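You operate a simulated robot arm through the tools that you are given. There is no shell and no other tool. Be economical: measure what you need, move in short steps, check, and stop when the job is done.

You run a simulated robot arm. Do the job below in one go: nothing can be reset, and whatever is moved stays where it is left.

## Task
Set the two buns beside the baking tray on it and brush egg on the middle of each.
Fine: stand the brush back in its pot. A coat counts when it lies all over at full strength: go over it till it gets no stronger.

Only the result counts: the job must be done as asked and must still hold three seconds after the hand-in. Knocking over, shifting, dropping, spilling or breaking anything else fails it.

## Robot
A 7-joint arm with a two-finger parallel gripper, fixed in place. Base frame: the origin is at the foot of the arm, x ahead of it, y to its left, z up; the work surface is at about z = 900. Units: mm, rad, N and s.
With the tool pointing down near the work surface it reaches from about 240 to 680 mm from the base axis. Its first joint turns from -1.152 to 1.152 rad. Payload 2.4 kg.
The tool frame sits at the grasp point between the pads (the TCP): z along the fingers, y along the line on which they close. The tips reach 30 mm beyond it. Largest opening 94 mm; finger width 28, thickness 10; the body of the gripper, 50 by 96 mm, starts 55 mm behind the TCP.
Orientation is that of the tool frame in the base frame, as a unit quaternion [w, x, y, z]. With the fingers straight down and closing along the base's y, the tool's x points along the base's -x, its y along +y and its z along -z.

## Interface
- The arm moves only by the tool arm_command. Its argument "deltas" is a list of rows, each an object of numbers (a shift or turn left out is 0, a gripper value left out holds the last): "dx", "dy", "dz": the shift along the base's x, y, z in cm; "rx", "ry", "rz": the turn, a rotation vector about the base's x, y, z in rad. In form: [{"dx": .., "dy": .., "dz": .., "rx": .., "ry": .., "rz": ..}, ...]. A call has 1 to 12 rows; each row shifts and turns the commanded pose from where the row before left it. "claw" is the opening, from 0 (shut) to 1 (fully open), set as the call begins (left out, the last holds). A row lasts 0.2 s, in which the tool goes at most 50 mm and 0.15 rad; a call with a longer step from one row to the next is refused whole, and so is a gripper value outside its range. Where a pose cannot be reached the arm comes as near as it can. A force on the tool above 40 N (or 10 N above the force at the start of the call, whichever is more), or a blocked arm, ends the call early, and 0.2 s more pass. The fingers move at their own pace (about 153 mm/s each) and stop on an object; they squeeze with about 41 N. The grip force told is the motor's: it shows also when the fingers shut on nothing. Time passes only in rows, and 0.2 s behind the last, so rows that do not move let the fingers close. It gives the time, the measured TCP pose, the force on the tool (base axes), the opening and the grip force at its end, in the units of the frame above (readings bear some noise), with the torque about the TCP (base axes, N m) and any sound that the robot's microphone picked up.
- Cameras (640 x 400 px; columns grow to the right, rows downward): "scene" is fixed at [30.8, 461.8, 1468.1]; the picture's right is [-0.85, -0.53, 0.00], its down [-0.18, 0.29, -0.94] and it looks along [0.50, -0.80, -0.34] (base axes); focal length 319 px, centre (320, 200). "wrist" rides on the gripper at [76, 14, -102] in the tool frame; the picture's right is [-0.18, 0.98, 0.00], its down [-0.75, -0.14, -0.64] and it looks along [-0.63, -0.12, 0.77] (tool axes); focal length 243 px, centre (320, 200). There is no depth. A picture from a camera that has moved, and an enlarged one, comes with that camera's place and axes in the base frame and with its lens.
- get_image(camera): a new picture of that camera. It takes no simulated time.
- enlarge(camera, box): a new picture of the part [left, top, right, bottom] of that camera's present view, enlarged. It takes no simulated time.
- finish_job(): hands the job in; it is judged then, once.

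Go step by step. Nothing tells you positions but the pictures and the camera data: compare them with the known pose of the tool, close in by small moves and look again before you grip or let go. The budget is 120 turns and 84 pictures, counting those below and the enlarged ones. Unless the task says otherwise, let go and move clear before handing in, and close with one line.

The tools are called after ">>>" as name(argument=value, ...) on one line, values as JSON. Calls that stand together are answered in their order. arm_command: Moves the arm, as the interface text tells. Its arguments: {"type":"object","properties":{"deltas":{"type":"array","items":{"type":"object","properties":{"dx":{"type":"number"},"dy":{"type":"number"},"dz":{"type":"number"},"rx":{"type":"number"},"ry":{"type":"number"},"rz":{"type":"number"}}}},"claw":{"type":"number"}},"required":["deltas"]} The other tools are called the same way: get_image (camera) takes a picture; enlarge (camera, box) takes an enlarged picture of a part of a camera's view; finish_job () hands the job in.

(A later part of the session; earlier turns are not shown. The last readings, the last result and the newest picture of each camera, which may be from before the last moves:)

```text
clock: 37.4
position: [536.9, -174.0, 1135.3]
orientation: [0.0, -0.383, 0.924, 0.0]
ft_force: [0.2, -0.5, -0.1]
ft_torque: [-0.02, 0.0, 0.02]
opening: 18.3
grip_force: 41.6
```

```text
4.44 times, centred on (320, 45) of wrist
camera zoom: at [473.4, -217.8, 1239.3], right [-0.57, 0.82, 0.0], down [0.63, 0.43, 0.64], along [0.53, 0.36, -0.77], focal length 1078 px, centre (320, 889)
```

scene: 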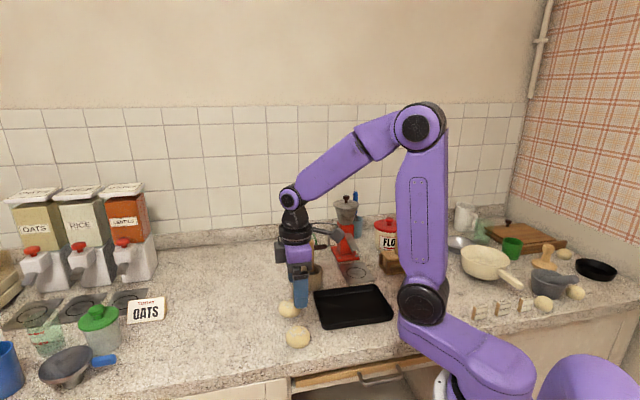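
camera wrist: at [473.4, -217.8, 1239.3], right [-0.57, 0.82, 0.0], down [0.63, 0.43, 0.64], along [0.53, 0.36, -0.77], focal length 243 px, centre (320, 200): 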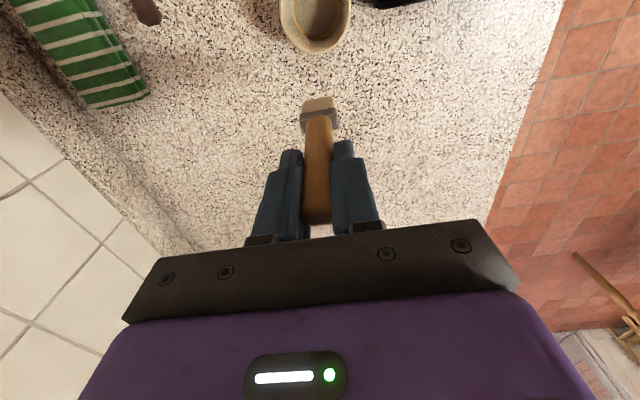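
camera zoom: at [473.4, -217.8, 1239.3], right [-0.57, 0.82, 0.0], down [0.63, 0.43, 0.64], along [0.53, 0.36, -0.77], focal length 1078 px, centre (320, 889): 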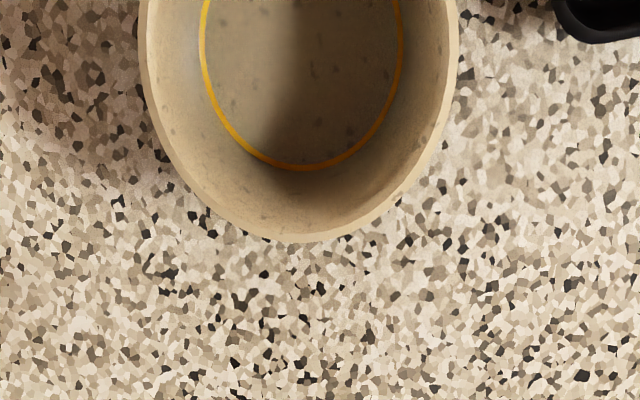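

The pot has a yellow line around its floor and nothing else in reach could hold egg, so the egg should be a shallow layer there. I'll dip the brush back in the pot and check whether the bristles change.

>>> arm_command(deltas=[{"dx": -2.64, "dy": -2.02}, {"dx": -2.64, "dy": -2.02}, {}, {}])

>>> enlarge(camera="wrist", box=[260, 20, 380, 150])

```text
clock: 38.4
position: [484.5, -215.9, 1134.8]
orientation: [0.001, -0.383, 0.924, 0.0]
ft_force: [-0.4, 0.1, 0.3]
ft_torque: [-0.01, -0.01, -0.03]
opening: 17.9
grip_force: 40.4
```

```text
3.08 times, centred on (320, 85) of wrist
camera zoom: at [419.7, -260.3, 1239.4], right [-0.57, 0.82, 0.0], down [0.63, 0.43, 0.64], along [0.53, 0.36, -0.77], focal length 746 px, centre (320, 554)
```

zoom: 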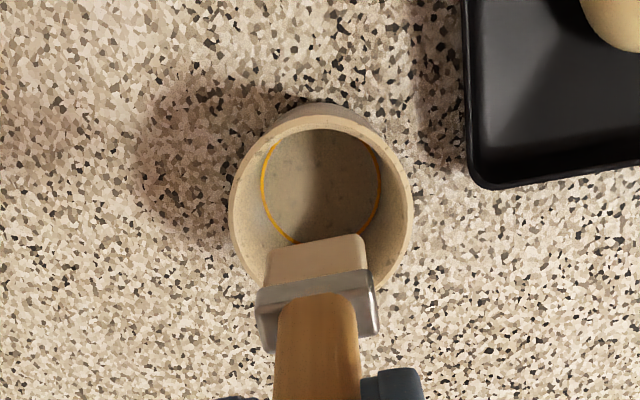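

Centred over the pot. Lowering the bristles in.

>>> arm_command(deltas=[{"dz": -3}, {"dz": -3}, {"dz": -3}, {"dz": -1}, {"dz": -0.3}, {}, {}])

>>> arm_command(deltas=[{"dx": 0.3}, {"dx": -0.3}, {"dx": -0.3}, {"dx": 0.3}, {"dy": 0.3}, {"dy": -0.3}, {}])

>>> arm_command(deltas=[{"dz": 2}, {"dz": 3}, {"dz": 3}, {"dz": 3}, {"dz": 2}, {}])

>>> enlarge(camera="scene", box=[290, 205, 350, 255])

```text
clock: 40.0
position: [483.5, -216.6, 1032.5]
orientation: [0.0, -0.384, 0.923, -0.001]
ft_force: [0.3, -0.1, -0.9]
ft_torque: [0.0, 0.02, 0.02]
opening: 18.2
grip_force: 40.7
```

```text
clock: 41.6
position: [484.3, -216.7, 1032.0]
orientation: [0.0, -0.384, 0.923, 0.0]
ft_force: [0.2, -1.1, -1.0]
ft_torque: [0.01, 0.03, 0.01]
opening: 18.1
grip_force: 40.6
```

```text
clock: 43.0
position: [485.3, -215.8, 1163.2]
orientation: [0.0, -0.383, 0.924, 0.0]
ft_force: [0.2, 0.2, 0.4]
ft_torque: [0.03, 0.0, 0.04]
opening: 18.1
grip_force: 41.3
```

```text
8.00 times, centred on (320, 230) of scene
camera zoom: at [30.8, 461.8, 1468.1], right [-0.85, -0.53, 0.0], down [-0.18, 0.29, -0.94], along [0.5, -0.8, -0.34], focal length 2552 px, centre (320, -40)
```

zoom: 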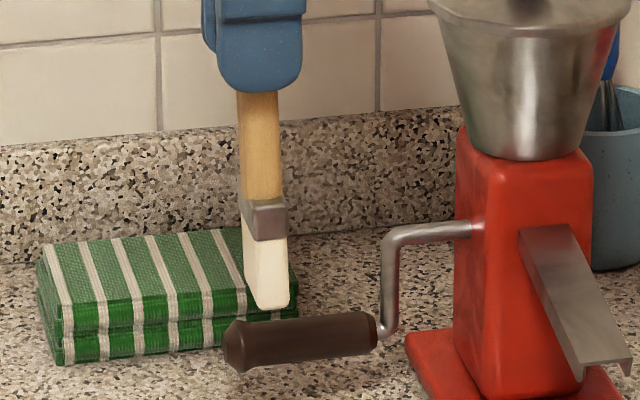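

Dipped. Bun A is now at about (357,-162); going over it again with a light, truly centred touch.

>>> arm_command(deltas=[{"dx": -4.27, "dy": 1.8}, {"dx": -4.27, "dy": 1.8}, {"dx": -4.27, "dy": 1.8}, {"dz": -4}, {"dz": -4}, {"dz": -2.2}, {"dz": -0.1}, {}])

>>> arm_command(deltas=[{"dz": -0.1}, {"dz": -0.1}, {}])

>>> enlarge(camera="scene", box=[320, 265, 380, 315])

```text
clock: 44.8
position: [357.4, -162.4, 1060.0]
orientation: [0.0, -0.384, 0.923, 0.001]
ft_force: [-0.7, -0.1, -0.1]
ft_torque: [0.0, -0.02, 0.01]
opening: 18.2
grip_force: 41.1
```

```text
clock: 45.6
position: [357.8, -162.3, 1057.5]
orientation: [0.0, -0.383, 0.924, -0.001]
ft_force: [-0.8, 0.2, 0.2]
ft_torque: [0.01, -0.01, -0.03]
opening: 18.2
grip_force: 41.4
```

```text
8.00 times, centred on (350, 290) of scene
camera zoom: at [30.8, 461.8, 1468.1], right [-0.85, -0.53, 0.0], down [-0.18, 0.29, -0.94], along [0.5, -0.8, -0.34], focal length 2552 px, centre (80, -520)
```

zoom: 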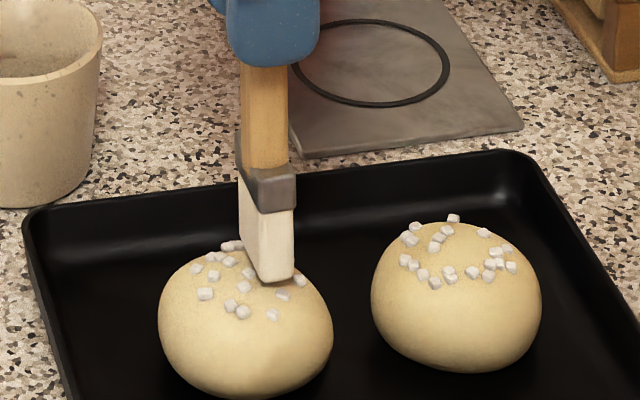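

The bristle tip is about 8 mm off the TCP toward (-x,-y), since the brush is slightly tilted in the grip. Correcting so that the tip is on the bun's apex, then touching lightly.

>>> arm_command(deltas=[{"dz": 0.8}, {"dx": 0.5, "dy": 0.75}, {"dz": -0.5}, {"dz": -0.2}, {}])

>>> arm_command(deltas=[{"dz": -0.1}, {"dz": -0.1}, {}])

>>> enlarge(camera="scene", box=[320, 265, 380, 315])

```text
clock: 46.8
position: [362.9, -153.7, 1059.1]
orientation: [0.0, -0.383, 0.924, 0.0]
ft_force: [0.5, -0.5, -0.2]
ft_torque: [0.0, 0.03, 0.0]
opening: 17.8
grip_force: 41.1
```

```text
clock: 47.6
position: [361.4, -154.5, 1056.9]
orientation: [0.001, -0.384, 0.923, 0.001]
ft_force: [0.4, 0.1, 0.0]
ft_torque: [-0.01, -0.01, -0.02]
opening: 18.2
grip_force: 40.8
```

```text
8.00 times, centred on (350, 290) of scene
camera zoom: at [30.8, 461.8, 1468.1], right [-0.85, -0.53, 0.0], down [-0.18, 0.29, -0.94], along [0.5, -0.8, -0.34], focal length 2552 px, centre (80, -520)
```

zoom: 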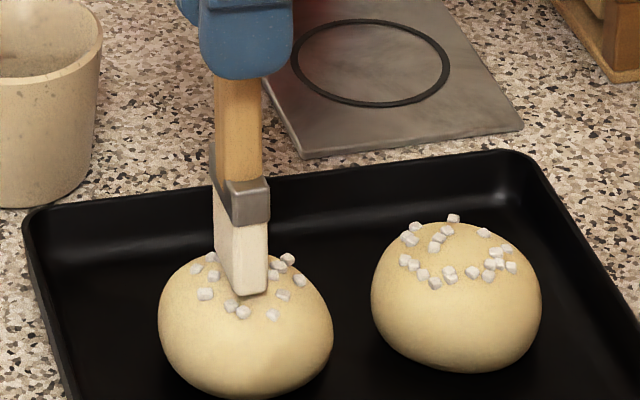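

Tip is now at the apex. Lower 1 mm more with light strokes, watching force.

>>> arm_command(deltas=[{"dz": -0.1}, {"dx": 0.25, "dy": 0.25}, {"dx": 0.25, "dy": 0.25}, {"dx": -0.25, "dy": -0.25}, {"dx": -0.25, "dy": -0.25}, {"dx": -0.25, "dy": -0.25}, {"dx": -0.25, "dy": -0.25}, {"dx": 0.25, "dy": 0.25}, {"dx": 0.25, "dy": 0.25}])

>>> arm_command(deltas=[{"dz": -0.15}, {"dx": 0.25, "dy": 0.25}, {"dx": 0.25, "dy": 0.25}, {"dx": -0.25, "dy": -0.25}, {"dx": -0.25, "dy": -0.25}, {"dx": -0.25, "dy": -0.25}, {"dx": -0.25, "dy": -0.25}, {"dx": 0.25, "dy": 0.25}, {"dx": 0.25, "dy": 0.25}])

>>> enlarge(camera="scene", box=[320, 265, 380, 315])

```text
clock: 49.6
position: [360.8, -155.5, 1055.2]
orientation: [0.001, -0.384, 0.923, 0.001]
ft_force: [0.6, 0.3, -0.4]
ft_torque: [0.01, -0.02, 0.02]
opening: 18.1
grip_force: 41.1
```

```text
clock: 51.6
position: [361.4, -155.6, 1053.2]
orientation: [-0.001, -0.384, 0.923, -0.001]
ft_force: [-2.1, -1.8, 9.8]
ft_torque: [-0.38, 0.32, -0.04]
opening: 18.2
grip_force: 41.3
```

```text
8.00 times, centred on (350, 290) of scene
camera zoom: at [30.7, 461.8, 1468.2], right [-0.85, -0.53, 0.0], down [-0.18, 0.29, -0.94], along [0.5, -0.8, -0.34], focal length 2552 px, centre (80, -520)
```

zoom: 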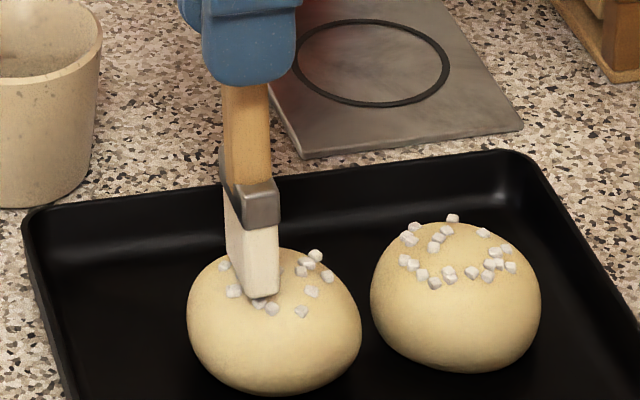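

The bun slides along when pressed at 10 N. Lifting to inspect bun and bristles closely.

>>> arm_command(deltas=[{"dz": 2}, {"dz": 4}, {"dz": 4}, {}])

>>> enlarge(camera="scene", box=[320, 245, 380, 325])

>>> enlarge(camera="wrist", box=[240, 0, 400, 130])

```text
clock: 52.6
position: [361.1, -157.3, 1153.2]
orientation: [-0.001, -0.384, 0.923, 0.0]
ft_force: [0.0, 0.5, 0.9]
ft_torque: [-0.02, -0.01, 0.0]
opening: 18.1
grip_force: 41.3
```

```text
5.00 times, centred on (350, 285) of scene
camera zoom: at [30.8, 461.8, 1468.1], right [-0.85, -0.53, 0.0], down [-0.18, 0.29, -0.94], along [0.5, -0.8, -0.34], focal length 1595 px, centre (170, -225)
```

zoom: 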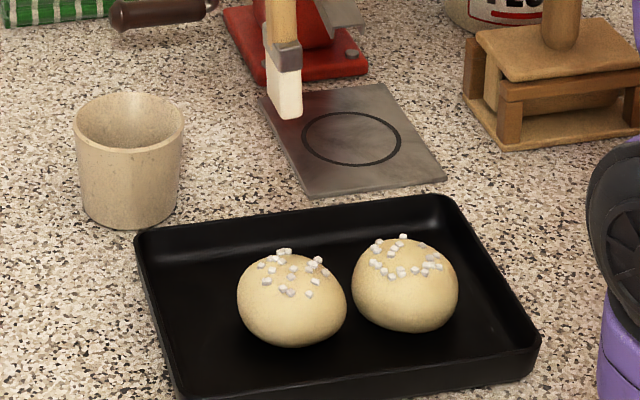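

```text
3.08 times, centred on (320, 65) of wrist
camera zoom: at [296.9, -201.0, 1256.6], right [-0.57, 0.82, 0.0], down [0.63, 0.43, 0.64], along [0.53, 0.36, -0.77], focal length 746 px, centre (320, 615)
```

zoom: 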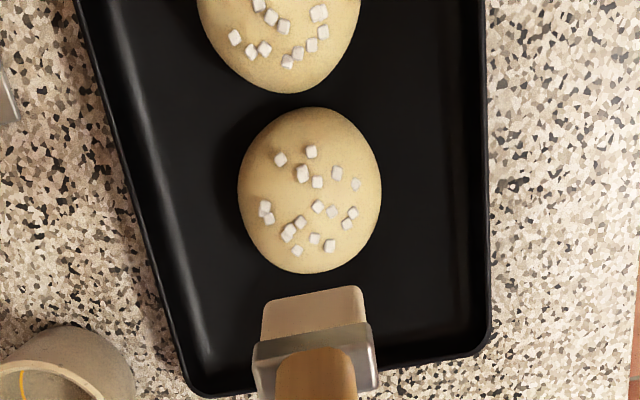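

No obvious coat. One strong close-up to see if there's a faint one.

>>> enlarge(camera="wrist", box=[290, 32, 345, 92])

```text
6.67 times, centred on (318, 62) of wrist
camera zoom: at [296.9, -201.0, 1256.6], right [-0.57, 0.82, 0.0], down [0.63, 0.43, 0.64], along [0.53, 0.36, -0.77], focal length 1618 px, centre (337, 1120)
```

zoom: 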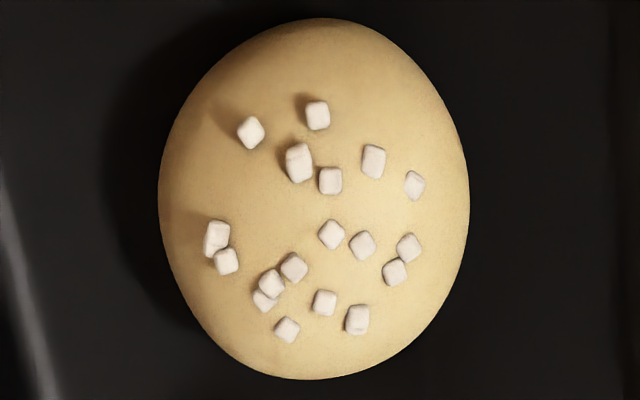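

Bun is clean, so the brush is unloaded. I'll dip again, this time right down to the pot floor until I feel contact, and swirl.

>>> arm_command(deltas=[{"dx": 4.23, "dy": -1.77}, {"dx": 4.23, "dy": -1.77}, {"dx": 4.23, "dy": -1.77}, {}, {"dz": -4}, {"dz": -4}, {"dz": -3}, {"dz": -1.0}, {}])

>>> arm_command(deltas=[{"dz": -0.1}, {"dz": -0.1}, {"dz": -0.1}, {}])

```text
clock: 54.6
position: [488.0, -208.1, 1032.9]
orientation: [0.0, -0.384, 0.923, 0.0]
ft_force: [0.0, -0.6, -0.6]
ft_torque: [0.01, 0.02, -0.02]
opening: 18.0
grip_force: 41.7
```

```text
clock: 55.6
position: [488.1, -208.9, 1030.9]
orientation: [0.0, -0.383, 0.924, 0.0]
ft_force: [0.8, 0.2, -0.1]
ft_torque: [0.01, -0.01, -0.02]
opening: 18.2
grip_force: 41.0
```

>>> arm_command(deltas=[{"dz": -0.1}, {"dz": -0.1}, {}])

>>> arm_command(deltas=[{"dz": -0.1}, {"dz": -0.1}, {}])

```text
clock: 56.4
position: [487.9, -208.3, 1029.7]
orientation: [0.001, -0.384, 0.923, 0.0]
ft_force: [0.0, -0.6, -0.1]
ft_torque: [0.01, 0.0, -0.01]
opening: 17.9
grip_force: 41.0
```

```text
clock: 57.2
position: [486.9, -206.8, 1027.8]
orientation: [0.001, -0.383, 0.924, -0.002]
ft_force: [-2.1, 1.1, 22.3]
ft_torque: [0.06, 0.3, 0.02]
opening: 18.3
grip_force: 41.1
```

Floor felt at TCP 1028. Easing up 1.5 mm, swirling gently, lifting, and checking the bristles.

>>> arm_command(deltas=[{"dz": 0.15}, {"dx": -0.3}, {"dx": 0.3, "dy": -0.3}, {"dy": 0.3}, {}, {}, {}])

>>> arm_command(deltas=[{"dz": 2}, {"dz": 3}, {"dz": 3}, {"dz": 3}, {"dz": 2}, {}])

>>> enlarge(camera="scene", box=[290, 205, 350, 255])

>>> enlarge(camera="wrist", box=[270, 40, 370, 130])

```text
clock: 58.8
position: [487.5, -208.7, 1028.5]
orientation: [0.001, -0.383, 0.924, -0.001]
ft_force: [-0.2, 0.3, 23.4]
ft_torque: [0.04, 0.11, 0.03]
opening: 18.1
grip_force: 40.7
```

```text
clock: 60.2
position: [485.7, -208.7, 1161.5]
orientation: [0.0, -0.383, 0.924, 0.0]
ft_force: [-0.8, 0.4, 0.4]
ft_torque: [0.01, 0.0, 0.0]
opening: 18.4
grip_force: 40.9
```

```text
8.00 times, centred on (320, 230) of scene
camera zoom: at [30.8, 461.8, 1468.1], right [-0.85, -0.53, 0.0], down [-0.18, 0.29, -0.94], along [0.5, -0.8, -0.34], focal length 2552 px, centre (320, -40)
```

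zoom: 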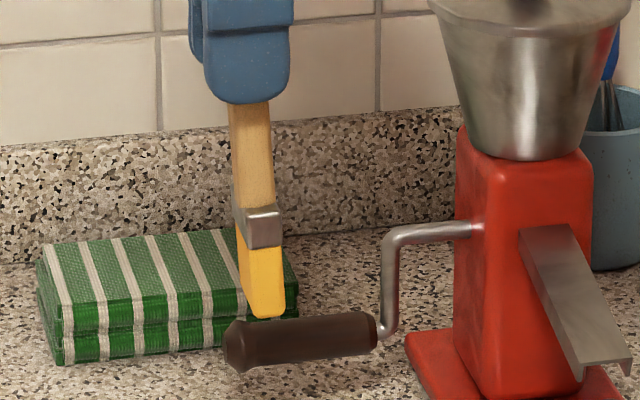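

```text
4.44 times, centred on (320, 85) of wrist
camera zoom: at [422.1, -253.1, 1264.9], right [-0.57, 0.82, 0.0], down [0.63, 0.43, 0.64], along [0.53, 0.36, -0.77], focal length 1078 px, centre (320, 711)
```

zoom: 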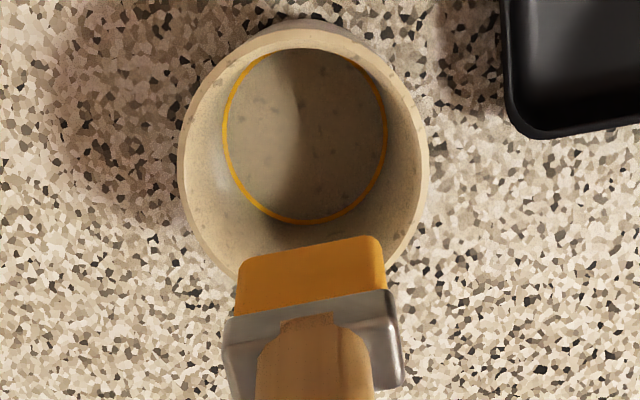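

The bristles are now yellow: loading needed the press on the pot floor. I'll tilt the hand by about 5° so the brush hangs vertical, then go above bun A at about (350,-169).

>>> arm_command(deltas=[{"dx": -4.52, "dy": 1.31}, {"dx": -4.52, "dy": 1.31}, {"dx": -4.52, "dy": 1.31}, {"rx": 0.059, "ry": -0.061}, {"dz": -4}, {"dz": -4}, {"dz": -1.2}, {}])

>>> enlarge(camera="scene", box=[320, 260, 390, 315])

```text
clock: 62.0
position: [352.8, -168.0, 1065.5]
orientation: [0.04, -0.383, 0.923, 0.016]
ft_force: [-1.0, -0.3, -0.2]
ft_torque: [0.02, -0.01, -0.01]
opening: 18.0
grip_force: 40.1
```

```text
7.27 times, centred on (355, 288) of scene
camera zoom: at [30.8, 461.8, 1468.1], right [-0.85, -0.53, 0.0], down [-0.18, 0.29, -0.94], along [0.5, -0.8, -0.34], focal length 2320 px, centre (66, -436)
```

zoom: 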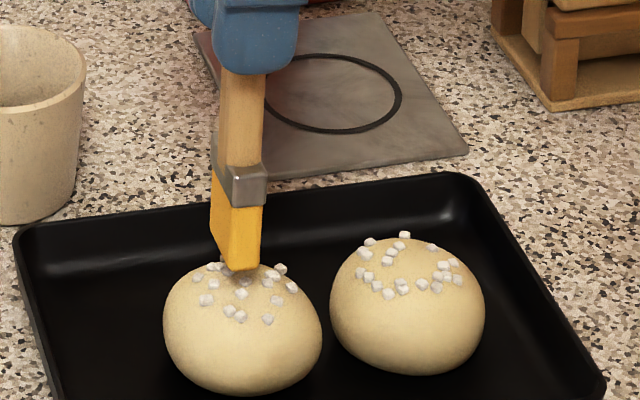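

Brush now vertical and centred over the bun. Lowering towards contact.

>>> arm_command(deltas=[{"dx": -0.15, "dz": -0.5}, {"dz": -0.3}, {}])

>>> arm_command(deltas=[{"dz": -0.1}, {"dz": -0.1}, {}])

>>> arm_command(deltas=[{"dz": -0.15}, {}])

```text
clock: 62.8
position: [350.9, -169.8, 1058.5]
orientation: [0.04, -0.383, 0.923, 0.015]
ft_force: [0.4, 0.2, -0.4]
ft_torque: [-0.01, -0.04, -0.01]
opening: 18.3
grip_force: 41.2
```

```text
clock: 63.6
position: [350.5, -168.9, 1055.8]
orientation: [0.04, -0.384, 0.922, 0.016]
ft_force: [-0.4, 0.4, -0.7]
ft_torque: [-0.02, -0.03, 0.01]
opening: 18.2
grip_force: 40.9
```

```text
clock: 64.2
position: [351.0, -169.4, 1055.3]
orientation: [0.04, -0.383, 0.923, 0.015]
ft_force: [-0.4, 0.1, 4.6]
ft_torque: [0.07, 0.02, 0.0]
opening: 18.0
grip_force: 41.1
```

Gentle vertical contact (4.6 N). Checking for a mark.

>>> enlarge(camera="scene", box=[320, 260, 390, 315])

```text
7.27 times, centred on (355, 288) of scene
camera zoom: at [30.8, 461.9, 1468.1], right [-0.85, -0.53, 0.0], down [-0.18, 0.29, -0.94], along [0.5, -0.8, -0.34], focal length 2320 px, centre (66, -436)
```

zoom: 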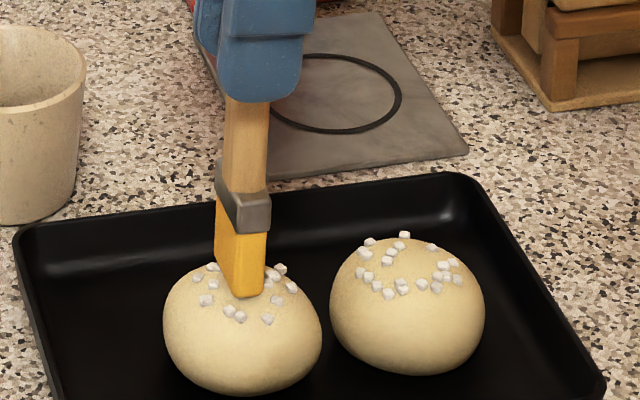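

Small slow strokes across the middle, then a lift to look.

>>> arm_command(deltas=[{"dx": 0.15, "dy": 0.15}, {"dx": 0.15, "dy": 0.15}, {"dx": 0.1, "dy": 0.1}, {"dx": -0.2, "dy": -0.2}, {"dx": -0.2, "dy": -0.2}, {"dx": -0.2, "dy": -0.2}, {"dx": -0.2, "dy": -0.2}, {"dx": 0.2, "dy": 0.2}, {"dx": 0.2, "dy": 0.2}])

>>> arm_command(deltas=[{"dz": 2}, {"dz": 4}, {"dz": 2}, {}])

>>> enlarge(camera="scene", box=[320, 260, 390, 325])

>>> enlarge(camera="wrist", box=[260, 0, 380, 120])

```text
clock: 66.2
position: [350.9, -168.6, 1055.7]
orientation: [0.04, -0.383, 0.923, 0.016]
ft_force: [-0.2, 0.5, 0.5]
ft_torque: [-0.02, -0.01, 0.01]
opening: 18.0
grip_force: 40.8
```

```text
clock: 67.2
position: [349.9, -168.1, 1135.7]
orientation: [0.04, -0.383, 0.923, 0.015]
ft_force: [-0.1, 0.3, 0.3]
ft_torque: [-0.03, 0.01, -0.03]
opening: 18.1
grip_force: 41.1
```

```text
6.15 times, centred on (355, 292) of scene
camera zoom: at [30.8, 461.8, 1468.1], right [-0.85, -0.53, 0.0], down [-0.18, 0.29, -0.94], along [0.5, -0.8, -0.34], focal length 1963 px, centre (105, -369)
```

zoom: 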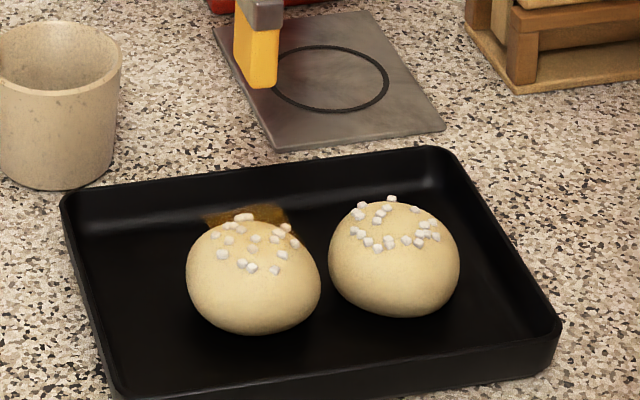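

```text
3.33 times, centred on (320, 60) of wrist
camera zoom: at [281.6, -217.9, 1231.8], right [-0.57, 0.82, 0.01], down [0.59, 0.39, 0.7], along [0.57, 0.41, -0.71], focal length 809 px, centre (320, 667)
```

zoom: 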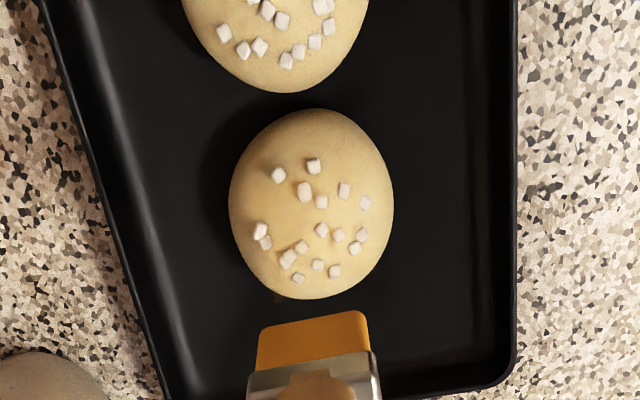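

There's a brown patch near the back wall of the tray in the scene view, while the bun itself looks hardly coated. I'll zoom in on it.

>>> enlarge(camera="scene", box=[328, 282, 360, 306])

>>> get_image(camera="wrist")

```text
16.00 times, centred on (344, 294) of scene
camera zoom: at [30.8, 461.8, 1468.1], right [-0.85, -0.53, 0.0], down [-0.18, 0.29, -0.94], along [0.5, -0.8, -0.34], focal length 5104 px, centre (-64, -1304)
```

zoom: 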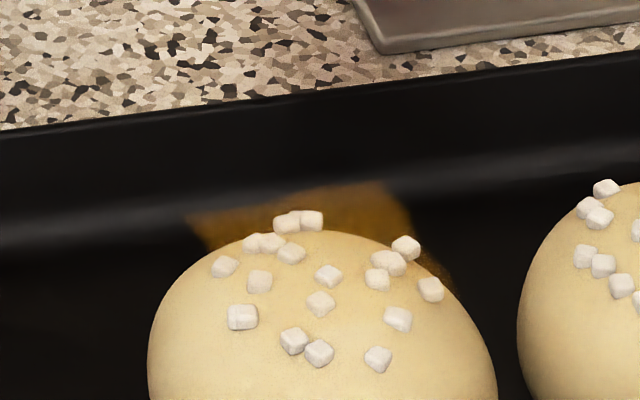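

```text
24 pictures are left
camera wrist: at [281.6, -217.9, 1231.8], right [-0.57, 0.82, 0.01], down [0.59, 0.39, 0.7], along [0.57, 0.41, -0.71], focal length 243 px, centre (320, 200)
```

wrist: 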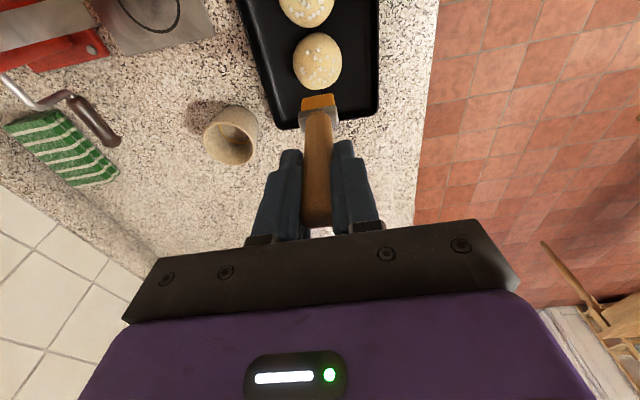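

The patch isn't visible from the wrist camera, so it's a reflection of the yellow brush in the tray's curved edge. I'll go over the bun again with firmer, steady contact.

>>> arm_command(deltas=[{"dz": -4}, {"dz": -3.5}, {"dz": -0.4}, {"dz": -0.15}, {"dz": -0.1}, {}])

>>> arm_command(deltas=[{"dx": 0.1, "dy": 0.1}, {"dx": 0.1, "dy": 0.1}, {"dx": 0.1, "dy": 0.1}, {"dx": -0.1, "dy": -0.1}, {"dx": -0.1, "dy": -0.1}, {"dx": -0.1, "dy": -0.1}])

```text
clock: 68.6
position: [352.7, -169.0, 1053.1]
orientation: [0.04, -0.382, 0.923, 0.014]
ft_force: [-0.8, 0.7, 19.4]
ft_torque: [0.04, 0.1, -0.01]
opening: 17.9
grip_force: 41.2
```

```text
clock: 70.0
position: [351.7, -168.5, 1053.0]
orientation: [0.04, -0.384, 0.922, 0.015]
ft_force: [7.3, 6.5, 20.3]
ft_torque: [0.73, -0.73, -0.01]
opening: 18.0
grip_force: 41.2
```

>>> arm_command(deltas=[{"dz": 2}, {"dz": 4}, {"dz": 4}, {}])

>>> enlarge(camera="wrist", box=[270, 0, 370, 110])

>>> enlarge(camera="scene", box=[328, 278, 376, 320])

```text
clock: 71.0
position: [350.4, -169.9, 1152.9]
orientation: [0.038, -0.383, 0.923, 0.015]
ft_force: [0.1, 0.9, -0.4]
ft_torque: [-0.01, -0.02, -0.04]
opening: 18.3
grip_force: 41.0
```

```text
3.64 times, centred on (320, 55) of wrist
camera zoom: at [281.1, -220.2, 1249.6], right [-0.57, 0.82, 0.01], down [0.59, 0.39, 0.7], along [0.57, 0.41, -0.71], focal length 882 px, centre (320, 727)
```

zoom: 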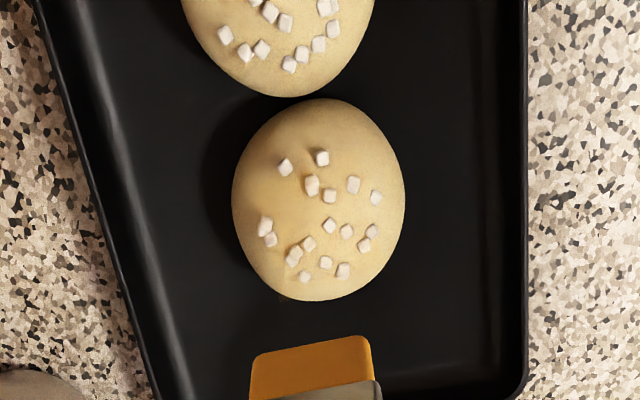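

```text
9.52 times, centred on (352, 299) of scene
camera zoom: at [30.8, 461.8, 1468.1], right [-0.85, -0.53, 0.0], down [-0.18, 0.29, -0.94], along [0.5, -0.8, -0.34], focal length 3038 px, centre (15, -743)
```

zoom: 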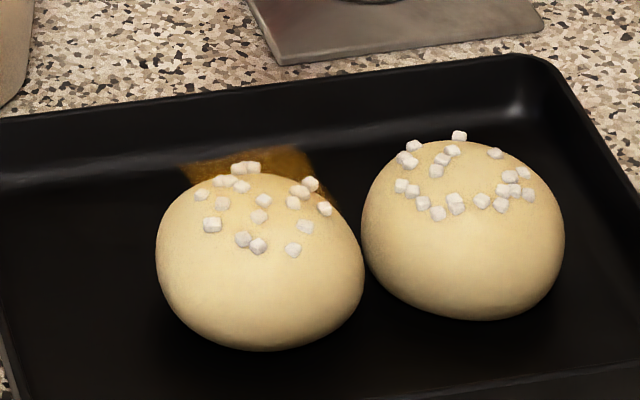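

The patch stayed put after the brush moved, and from both views it fits a flat translucent coat at the bun's top level: that is the egg coat, dark against the tray and faint gold against the bun. I'll now go over the whole middle with light, wide strokes at three offsets.

>>> arm_command(deltas=[{"dz": -4}, {"dz": -4}, {"dz": -1.7}, {"dz": -0.15}, {}])

>>> arm_command(deltas=[{"dx": 0.25, "dy": 0.25}, {"dx": 0.25, "dy": 0.25}, {"dx": 0.25, "dy": 0.25}, {"dx": -0.25, "dy": -0.25}, {"dx": -0.25, "dy": -0.25}, {"dx": -0.25, "dy": -0.25}, {"dx": -0.25, "dy": -0.25}, {"dx": -0.25, "dy": -0.25}, {"dx": -0.25, "dy": -0.25}, {"dx": 0.25, "dy": 0.25}, {"dx": 0.25, "dy": 0.25}, {"dx": 0.25, "dy": 0.25}])

>>> arm_command(deltas=[{"dx": -0.4, "dy": 0.4}, {"dx": 0.35, "dy": 0.35}, {"dx": 0.35, "dy": 0.35}, {"dx": -0.35, "dy": -0.35}, {"dx": -0.35, "dy": -0.35}, {"dx": -0.35, "dy": -0.35}, {"dx": -0.35, "dy": -0.35}, {"dx": 0.35, "dy": 0.35}, {"dx": 0.35, "dy": 0.35}])

>>> arm_command(deltas=[{"dx": 0.4, "dy": -0.4}, {"dx": 0.4, "dy": -0.4}, {"dx": 0.35, "dy": 0.35}, {"dx": 0.35, "dy": 0.35}, {"dx": -0.35, "dy": -0.35}, {"dx": -0.35, "dy": -0.35}, {"dx": -0.35, "dy": -0.35}, {"dx": -0.35, "dy": -0.35}, {"dx": 0.35, "dy": 0.35}, {"dx": 0.35, "dy": 0.35}, {"dx": -0.4, "dy": 0.4}])

>>> arm_command(deltas=[{"dz": 2}, {"dz": 4}, {"dz": 4}, {}])

>>> enlarge(camera="scene", box=[328, 278, 376, 320])

>>> enlarge(camera="wrist", box=[270, 0, 370, 110])

```text
clock: 72.2
position: [352.3, -169.2, 1054.6]
orientation: [0.039, -0.383, 0.923, 0.016]
ft_force: [-0.1, -0.3, -1.2]
ft_torque: [0.02, -0.01, -0.01]
opening: 17.9
grip_force: 40.9
```

```text
clock: 74.8
position: [351.1, -169.4, 1055.4]
orientation: [0.039, -0.383, 0.923, 0.017]
ft_force: [0.1, 0.0, -0.4]
ft_torque: [0.02, 0.01, -0.04]
opening: 18.0
grip_force: 41.2
```

```text
clock: 76.8
position: [348.3, -164.3, 1055.0]
orientation: [0.04, -0.383, 0.923, 0.015]
ft_force: [-0.2, -0.2, -0.4]
ft_torque: [0.0, -0.02, -0.01]
opening: 18.2
grip_force: 41.0
```

```text
clock: 79.2
position: [351.9, -167.8, 1053.9]
orientation: [0.04, -0.384, 0.922, 0.015]
ft_force: [-0.6, -0.4, -0.6]
ft_torque: [0.01, 0.0, -0.09]
opening: 18.1
grip_force: 41.0
```

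```text
clock: 80.2
position: [351.3, -168.8, 1154.8]
orientation: [0.04, -0.383, 0.923, 0.016]
ft_force: [-0.6, 0.2, -0.5]
ft_torque: [0.02, 0.01, -0.01]
opening: 18.2
grip_force: 41.6
```

```text
9.52 times, centred on (352, 299) of scene
camera zoom: at [30.8, 461.8, 1468.1], right [-0.85, -0.53, 0.0], down [-0.18, 0.29, -0.94], along [0.5, -0.8, -0.34], focal length 3038 px, centre (15, -743)
```

zoom: 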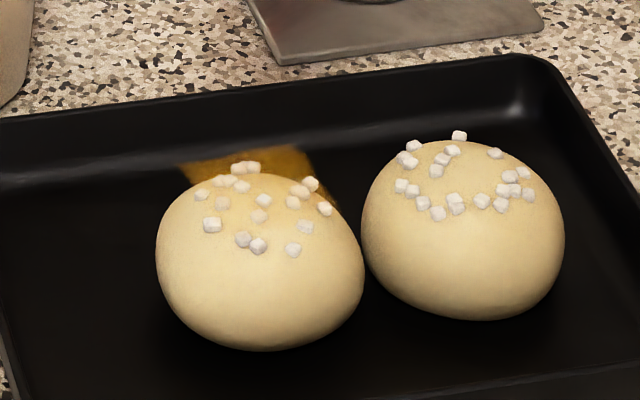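

```text
3.64 times, centred on (320, 55) of wrist
camera zoom: at [281.3, -219.4, 1250.8], right [-0.57, 0.82, 0.01], down [0.59, 0.39, 0.7], along [0.57, 0.41, -0.71], focal length 882 px, centre (320, 727)
```

zoom: 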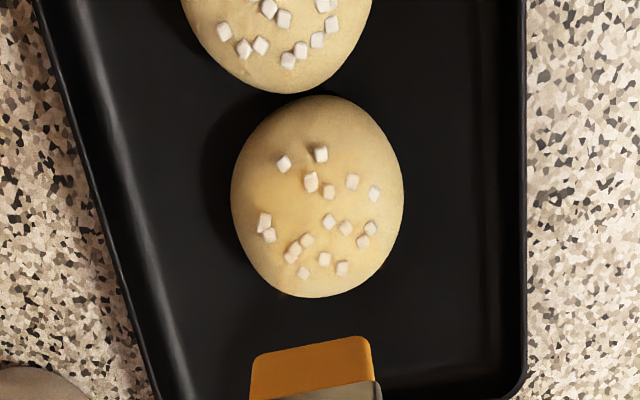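

The coat is getting stronger with each light pass, and its area looks about 34 mm square around the bun's centre (346,-169.5). I'll recentre and go over the whole area repeatedly.

>>> arm_command(deltas=[{"dx": -0.45, "dz": -4}, {"dz": -4}, {"dz": -1.75}, {"dz": -0.15}, {}])

>>> arm_command(deltas=[{"dx": -0.35, "dy": 0.35}, {"dx": -0.5, "dy": -0.5}, {"dx": -0.5, "dy": -0.5}, {"dx": 0.5, "dy": 0.5}, {"dx": 0.5, "dy": 0.5}, {"dx": 0.5, "dy": 0.5}, {"dx": 0.5, "dy": 0.5}, {"dx": -0.5, "dy": -0.5}, {"dx": -0.5, "dy": -0.5}, {"dx": -0.5, "dy": -0.5}, {"dx": -0.5, "dy": -0.5}])

>>> arm_command(deltas=[{"dx": 0.7, "dy": -0.7}, {"dx": 0.5, "dy": 0.5}, {"dx": 0.5, "dy": 0.5}, {"dx": 0.5, "dy": 0.5}, {"dx": 0.5, "dy": 0.5}, {"dx": -0.5, "dy": -0.5}, {"dx": -0.5, "dy": -0.5}, {"dx": -0.5, "dy": -0.5}, {"dx": -0.5, "dy": -0.5}])

>>> arm_command(deltas=[{"dx": -0.35, "dy": 0.35}, {"dx": 0.5, "dy": 0.5}, {"dx": 0.5, "dy": 0.5}, {"dx": 0.5, "dy": 0.5}, {"dx": 0.5, "dy": 0.5}, {"dx": -0.5, "dy": -0.5}, {"dx": -0.5, "dy": -0.5}, {"dx": -0.5, "dy": -0.5}, {"dx": -0.5, "dy": -0.5}, {"dx": 0.5, "dy": 0.5}, {"dx": 0.5, "dy": 0.5}])

>>> arm_command(deltas=[{"dx": -0.35, "dy": 0.35}, {"dx": -0.5, "dy": -0.5}, {"dx": -0.5, "dy": -0.5}, {"dx": 0.5, "dy": 0.5}, {"dx": 0.5, "dy": 0.5}, {"dx": 0.5, "dy": 0.5}, {"dx": 0.5, "dy": 0.5}, {"dx": -0.5, "dy": -0.5}, {"dx": -0.5, "dy": -0.5}, {"dx": -0.5, "dy": -0.5}, {"dx": -0.5, "dy": -0.5}])

>>> arm_command(deltas=[{"dx": 0.7, "dy": -0.7}, {"dx": 0.5, "dy": 0.5}, {"dx": 0.5, "dy": 0.5}, {"dx": 0.5, "dy": 0.5}, {"dx": 0.5, "dy": 0.5}, {"dx": -0.5, "dy": -0.5}, {"dx": -0.5, "dy": -0.5}, {"dx": -0.35, "dy": 0.35}])

>>> arm_command(deltas=[{"dz": 2}, {"dz": 4}, {"dz": 4}, {}])

>>> enlarge(camera="scene", box=[328, 278, 376, 320])

>>> enlarge(camera="wrist", box=[270, 0, 370, 110])

```text
clock: 81.4
position: [346.0, -168.5, 1054.3]
orientation: [0.039, -0.384, 0.923, 0.015]
ft_force: [0.1, 0.8, -0.3]
ft_torque: [0.0, -0.03, 0.0]
opening: 18.0
grip_force: 40.4
```

```text
clock: 83.8
position: [332.8, -174.8, 1056.9]
orientation: [0.04, -0.383, 0.923, 0.015]
ft_force: [0.5, -0.4, -0.4]
ft_torque: [-0.02, 0.02, -0.01]
opening: 17.9
grip_force: 41.2
```

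```text
clock: 85.8
position: [341.0, -180.8, 1056.6]
orientation: [0.04, -0.384, 0.922, 0.016]
ft_force: [-0.1, -0.1, -0.8]
ft_torque: [0.03, 0.0, 0.04]
opening: 18.1
grip_force: 41.3
```

```text
clock: 88.2
position: [347.6, -167.6, 1056.2]
orientation: [0.04, -0.384, 0.923, 0.015]
ft_force: [-0.8, -0.7, -1.4]
ft_torque: [-0.01, 0.01, 0.03]
opening: 18.1
grip_force: 41.1
```

```text
clock: 90.6
position: [334.0, -175.1, 1055.6]
orientation: [0.041, -0.384, 0.922, 0.016]
ft_force: [0.3, 0.2, -0.9]
ft_torque: [0.01, 0.0, 0.01]
opening: 18.1
grip_force: 40.7
```

```text
clock: 92.4
position: [346.0, -168.6, 1055.9]
orientation: [0.04, -0.384, 0.923, 0.016]
ft_force: [0.2, -0.1, 0.3]
ft_torque: [-0.01, 0.01, -0.04]
opening: 18.3
grip_force: 40.9
```

```text
clock: 93.4
position: [347.1, -170.2, 1157.2]
orientation: [0.039, -0.383, 0.923, 0.017]
ft_force: [0.7, 1.1, -0.2]
ft_torque: [0.0, 0.0, 0.02]
opening: 18.0
grip_force: 40.9
```

```text
9.52 times, centred on (352, 299) of scene
camera zoom: at [30.8, 461.8, 1468.1], right [-0.85, -0.53, 0.0], down [-0.18, 0.29, -0.94], along [0.5, -0.8, -0.34], focal length 3038 px, centre (15, -743)
```

zoom: 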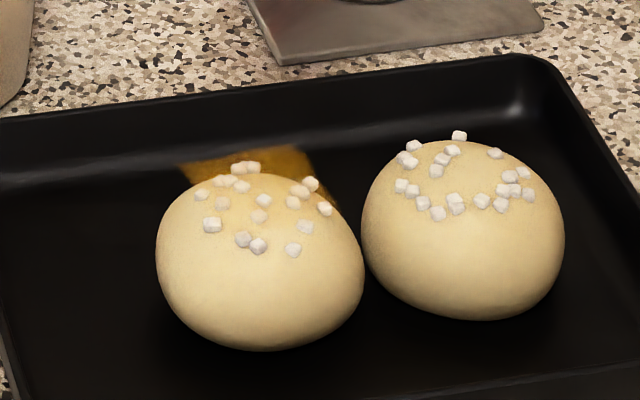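

```text
3.64 times, centred on (320, 55) of wrist
camera zoom: at [277.0, -219.9, 1254.2], right [-0.57, 0.82, 0.01], down [0.59, 0.39, 0.7], along [0.57, 0.41, -0.71], focal length 882 px, centre (320, 727)
```

zoom: 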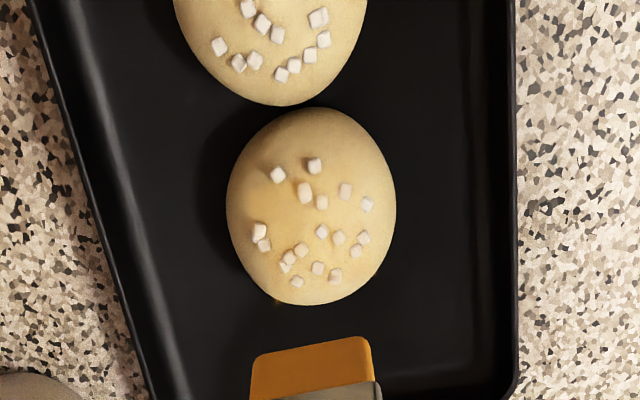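

The coat did not change this round; the brush may have been just above the surface (it was pushed up slightly in the grip). Lowering to real light contact first.

>>> arm_command(deltas=[{"dz": -4}, {"dz": -4}, {"dz": -2}, {"dz": -0.1}, {}])

>>> arm_command(deltas=[{"dz": -0.08}, {}])

```text
clock: 94.6
position: [346.1, -169.7, 1053.1]
orientation: [0.041, -0.383, 0.923, 0.014]
ft_force: [-2.4, 0.1, 8.7]
ft_torque: [0.0, 0.11, 0.03]
opening: 18.1
grip_force: 41.2
```

```text
clock: 95.2
position: [346.1, -168.9, 1052.8]
orientation: [0.04, -0.383, 0.923, 0.015]
ft_force: [-2.2, -0.2, 17.2]
ft_torque: [-0.01, 0.25, 0.01]
opening: 18.4
grip_force: 40.6
```

Contact begins at about 1053.8. I'll ease to about 4 N and stroke while following the dome (lower towards the ends).

>>> arm_command(deltas=[{"dz": 0.11}, {"dx": 0.5, "dy": 0.5, "dz": -0.06}, {"dx": 0.4, "dy": 0.4, "dz": -0.15}, {"dx": -0.4, "dy": -0.4, "dz": 0.15}, {"dx": -0.5, "dy": -0.5, "dz": 0.06}, {"dx": -0.5, "dy": -0.5, "dz": -0.06}, {"dx": -0.4, "dy": -0.4, "dz": -0.15}, {"dx": 0.4, "dy": 0.4, "dz": 0.15}, {"dx": 0.5, "dy": 0.5, "dz": 0.06}])

>>> arm_command(deltas=[{"dx": -0.35, "dy": 0.35}, {"dx": 0.5, "dy": 0.5, "dz": -0.06}, {"dx": 0.4, "dy": 0.4, "dz": -0.15}, {"dx": -0.4, "dy": -0.4, "dz": 0.15}, {"dx": -0.5, "dy": -0.5, "dz": 0.06}, {"dx": -0.5, "dy": -0.5, "dz": -0.06}, {"dx": -0.4, "dy": -0.4, "dz": -0.15}, {"dx": 0.4, "dy": 0.4, "dz": 0.15}, {"dx": 0.5, "dy": 0.5, "dz": 0.06}])

>>> arm_command(deltas=[{"dx": 0.7, "dy": -0.7}, {"dx": 0.5, "dy": 0.5, "dz": -0.06}, {"dx": 0.4, "dy": 0.4, "dz": -0.15}, {"dx": -0.4, "dy": -0.4, "dz": 0.15}, {"dx": -0.5, "dy": -0.5, "dz": 0.06}, {"dx": -0.5, "dy": -0.5, "dz": -0.06}, {"dx": -0.4, "dy": -0.4, "dz": -0.15}, {"dx": 0.4, "dy": 0.4, "dz": 0.15}, {"dx": 0.5, "dy": 0.5, "dz": 0.06}, {"dx": -0.35, "dy": 0.35}])

>>> arm_command(deltas=[{"dz": 2}, {"dz": 4}, {"dz": 4}, {}])

>>> enlarge(camera="scene", box=[328, 278, 376, 320])

```text
clock: 97.2
position: [345.6, -168.5, 1055.8]
orientation: [0.04, -0.383, 0.923, 0.016]
ft_force: [0.5, 0.6, -0.1]
ft_torque: [0.01, -0.01, -0.03]
opening: 17.9
grip_force: 41.1
```

```text
clock: 99.2
position: [342.4, -164.9, 1055.6]
orientation: [0.04, -0.383, 0.923, 0.016]
ft_force: [0.0, 0.8, -0.4]
ft_torque: [0.0, -0.01, 0.0]
opening: 17.9
grip_force: 41.8
```

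```text
clock: 101.4
position: [345.6, -169.0, 1054.8]
orientation: [0.04, -0.383, 0.923, 0.016]
ft_force: [-0.4, 0.6, -0.4]
ft_torque: [0.01, 0.0, 0.02]
opening: 17.9
grip_force: 41.1
```

```text
clock: 102.4
position: [345.4, -169.4, 1156.8]
orientation: [0.039, -0.383, 0.923, 0.015]
ft_force: [-0.1, -1.1, -0.5]
ft_torque: [0.0, -0.03, 0.01]
opening: 18.0
grip_force: 41.2
```

```text
9.52 times, centred on (352, 299) of scene
camera zoom: at [30.8, 461.8, 1468.1], right [-0.85, -0.53, 0.0], down [-0.18, 0.29, -0.94], along [0.5, -0.8, -0.34], focal length 3038 px, centre (15, -743)
```

zoom: 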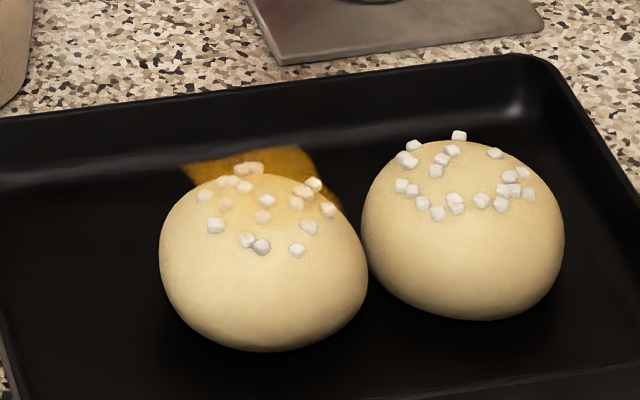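

The coat builds when there is contact, and the arm settles about 2 mm higher after a descent, so my strokes were mostly hovering. I'll descend, let it settle, then find steady contact before stroking.

>>> arm_command(deltas=[{"dz": -4}, {"dz": -4}, {"dz": -1.9}, {}, {}, {}])

>>> arm_command(deltas=[{"dz": -0.1}, {"dz": -0.1}, {}, {}, {}])

>>> arm_command(deltas=[{"dz": -0.1}, {}, {}, {}])

```text
clock: 103.8
position: [344.6, -170.4, 1056.7]
orientation: [0.04, -0.383, 0.923, 0.016]
ft_force: [0.2, -0.5, 0.1]
ft_torque: [0.0, 0.0, -0.02]
opening: 18.0
grip_force: 40.3
```

```text
clock: 105.0
position: [346.0, -168.8, 1055.2]
orientation: [0.04, -0.384, 0.922, 0.016]
ft_force: [0.4, -0.3, -0.1]
ft_torque: [0.01, 0.0, 0.02]
opening: 18.0
grip_force: 41.0
```

```text
clock: 106.0
position: [346.2, -169.0, 1053.5]
orientation: [0.04, -0.383, 0.923, 0.014]
ft_force: [-0.3, 0.6, 15.4]
ft_torque: [0.01, 0.09, -0.02]
opening: 18.1
grip_force: 41.1
```

Steady contact at 15 N. Easing to roughly 6–8 N and stroking along u.

>>> arm_command(deltas=[{"dz": 0.06}, {"dx": 0.25, "dy": 0.25, "dz": -0.02}, {"dx": 0.3, "dy": 0.3, "dz": -0.05}, {"dx": 0.3, "dy": 0.3, "dz": -0.08}, {}])

>>> arm_command(deltas=[{"dx": -0.3, "dy": -0.3, "dz": 0.08}, {"dx": -0.3, "dy": -0.3, "dz": 0.05}, {"dx": -0.25, "dy": -0.25, "dz": 0.02}, {}])

>>> arm_command(deltas=[{"dx": -0.25, "dy": -0.25, "dz": -0.02}, {"dx": -0.3, "dy": -0.3, "dz": -0.05}, {"dx": -0.3, "dy": -0.3, "dz": -0.08}, {}])

>>> arm_command(deltas=[{"dx": 0.3, "dy": 0.3, "dz": 0.08}, {"dx": 0.3, "dy": 0.3, "dz": 0.05}, {"dx": 0.25, "dy": 0.25, "dz": 0.02}, {}])

>>> enlarge(camera="scene", box=[328, 278, 376, 320])

```text
clock: 107.2
position: [354.7, -160.1, 1052.1]
orientation: [0.039, -0.383, 0.923, 0.015]
ft_force: [-3.9, -4.5, 14.3]
ft_torque: [-0.65, 0.55, -0.03]
opening: 18.1
grip_force: 40.8
```

```text
clock: 108.2
position: [347.7, -170.1, 1054.0]
orientation: [0.039, -0.383, 0.923, 0.016]
ft_force: [-0.4, 0.4, -0.2]
ft_torque: [0.02, -0.02, -0.03]
opening: 18.0
grip_force: 41.2
```

```text
clock: 109.2
position: [338.9, -178.4, 1052.2]
orientation: [0.04, -0.383, 0.923, 0.015]
ft_force: [0.4, 0.0, -1.2]
ft_torque: [-0.01, 0.01, -0.02]
opening: 18.0
grip_force: 42.0
```

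```text
clock: 110.2
position: [346.6, -169.3, 1054.2]
orientation: [0.04, -0.383, 0.923, 0.016]
ft_force: [0.3, -0.2, -0.5]
ft_torque: [0.0, 0.0, -0.01]
opening: 18.1
grip_force: 41.1
```

```text
9.52 times, centred on (352, 299) of scene
camera zoom: at [30.8, 461.8, 1468.1], right [-0.85, -0.53, 0.0], down [-0.18, 0.29, -0.94], along [0.5, -0.8, -0.34], focal length 3038 px, centre (15, -743)
```

zoom: 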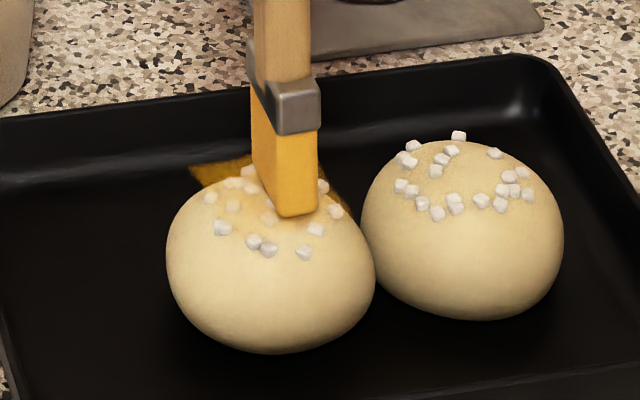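

The coat moves with the bun and is growing; sugar in the coated area looks tinted. The bun's centre is really about 4 mm further toward (+x,+y), so I'll do one-way strokes in that direction, which also eases it away from bun B.

>>> arm_command(deltas=[{"dz": 0.8}, {"dx": -0.5, "dy": -0.5}, {"dz": -0.8}, {"dz": -0.15}, {"dx": 0.25, "dy": 0.25, "dz": 0.04}, {"dx": 0.25, "dy": 0.25, "dz": 0.04}, {"dx": 0.25, "dy": 0.25}, {"dx": 0.25, "dy": 0.25, "dz": -0.03}, {"dx": 0.25, "dy": 0.25, "dz": -0.05}, {"dx": 0.25, "dy": 0.25, "dz": -0.06}, {}])

>>> arm_command(deltas=[{"dz": 1.01}, {"dx": -1.85, "dy": -1.15}, {"dz": -0.8}, {"dz": -0.15}, {"dx": 0.25, "dy": 0.25, "dz": 0.04}, {"dx": 0.25, "dy": 0.25, "dz": 0.04}, {"dx": 0.25, "dy": 0.25}, {"dx": 0.25, "dy": 0.25, "dz": -0.03}, {"dx": 0.25, "dy": 0.25, "dz": -0.05}, {"dx": 0.25, "dy": 0.25, "dz": -0.06}, {}])

>>> arm_command(deltas=[{"dz": 1.01}, {"dx": -0.8, "dy": -2.2}, {"dz": -0.8}, {"dz": -0.15}, {"dx": 0.25, "dy": 0.25, "dz": 0.04}, {"dx": 0.25, "dy": 0.25, "dz": 0.04}, {"dx": 0.25, "dy": 0.25}, {"dx": 0.25, "dy": 0.25, "dz": -0.03}, {"dx": 0.25, "dy": 0.25, "dz": -0.05}, {"dx": 0.25, "dy": 0.25, "dz": -0.06}, {}])

>>> arm_command(deltas=[{"dz": 2}, {"dz": 4}, {"dx": -1.35, "dy": -0.65, "dz": 4.21}, {}])

>>> enlarge(camera="scene", box=[328, 278, 376, 320])

>>> enlarge(camera="wrist", box=[270, 0, 370, 110])

```text
clock: 112.6
position: [357.3, -159.4, 1053.2]
orientation: [0.041, -0.384, 0.922, 0.015]
ft_force: [-2.6, -2.4, 11.2]
ft_torque: [-0.34, 0.41, 0.0]
opening: 17.9
grip_force: 41.5
```

```text
clock: 115.0
position: [352.5, -155.0, 1051.6]
orientation: [0.04, -0.383, 0.923, 0.015]
ft_force: [-1.6, -0.9, 7.0]
ft_torque: [-0.24, 0.19, 0.01]
opening: 18.3
grip_force: 41.5
```

```text
clock: 117.4
position: [360.8, -162.8, 1051.8]
orientation: [0.04, -0.383, 0.923, 0.015]
ft_force: [-6.7, -6.5, 22.7]
ft_torque: [-0.68, 0.81, 0.07]
opening: 18.2
grip_force: 41.0
```

```text
clock: 118.4
position: [346.1, -167.4, 1154.8]
orientation: [0.04, -0.383, 0.923, 0.015]
ft_force: [0.3, 0.4, -0.6]
ft_torque: [0.0, 0.01, -0.01]
opening: 18.2
grip_force: 40.8
```

```text
9.52 times, centred on (352, 299) of scene
camera zoom: at [30.8, 461.8, 1468.1], right [-0.85, -0.53, 0.0], down [-0.18, 0.29, -0.94], along [0.5, -0.8, -0.34], focal length 3038 px, centre (15, -743)
```

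zoom: 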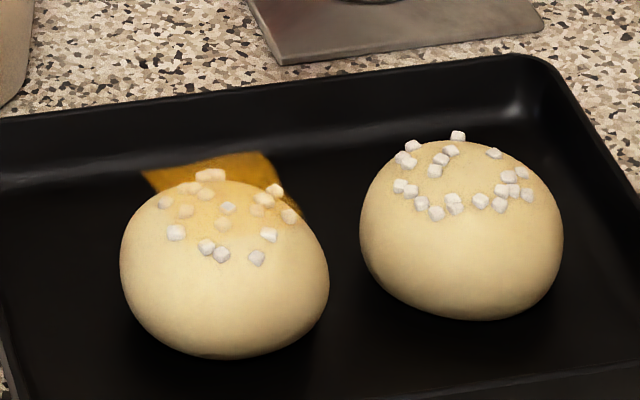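

```text
3.64 times, centred on (320, 55) of wrist
camera zoom: at [276.6, -217.9, 1251.8], right [-0.57, 0.82, 0.01], down [0.59, 0.39, 0.7], along [0.57, 0.41, -0.71], focal length 882 px, centre (320, 727)
```

zoom: 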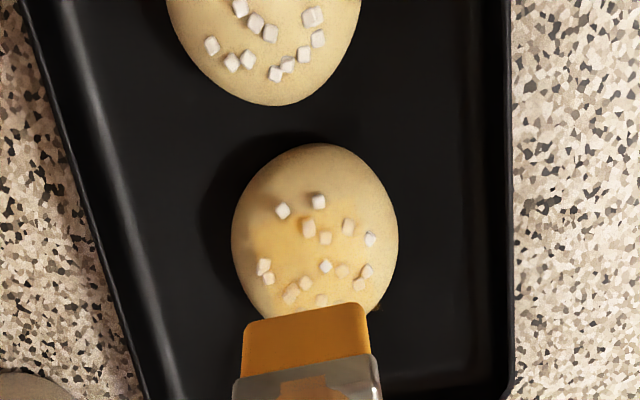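

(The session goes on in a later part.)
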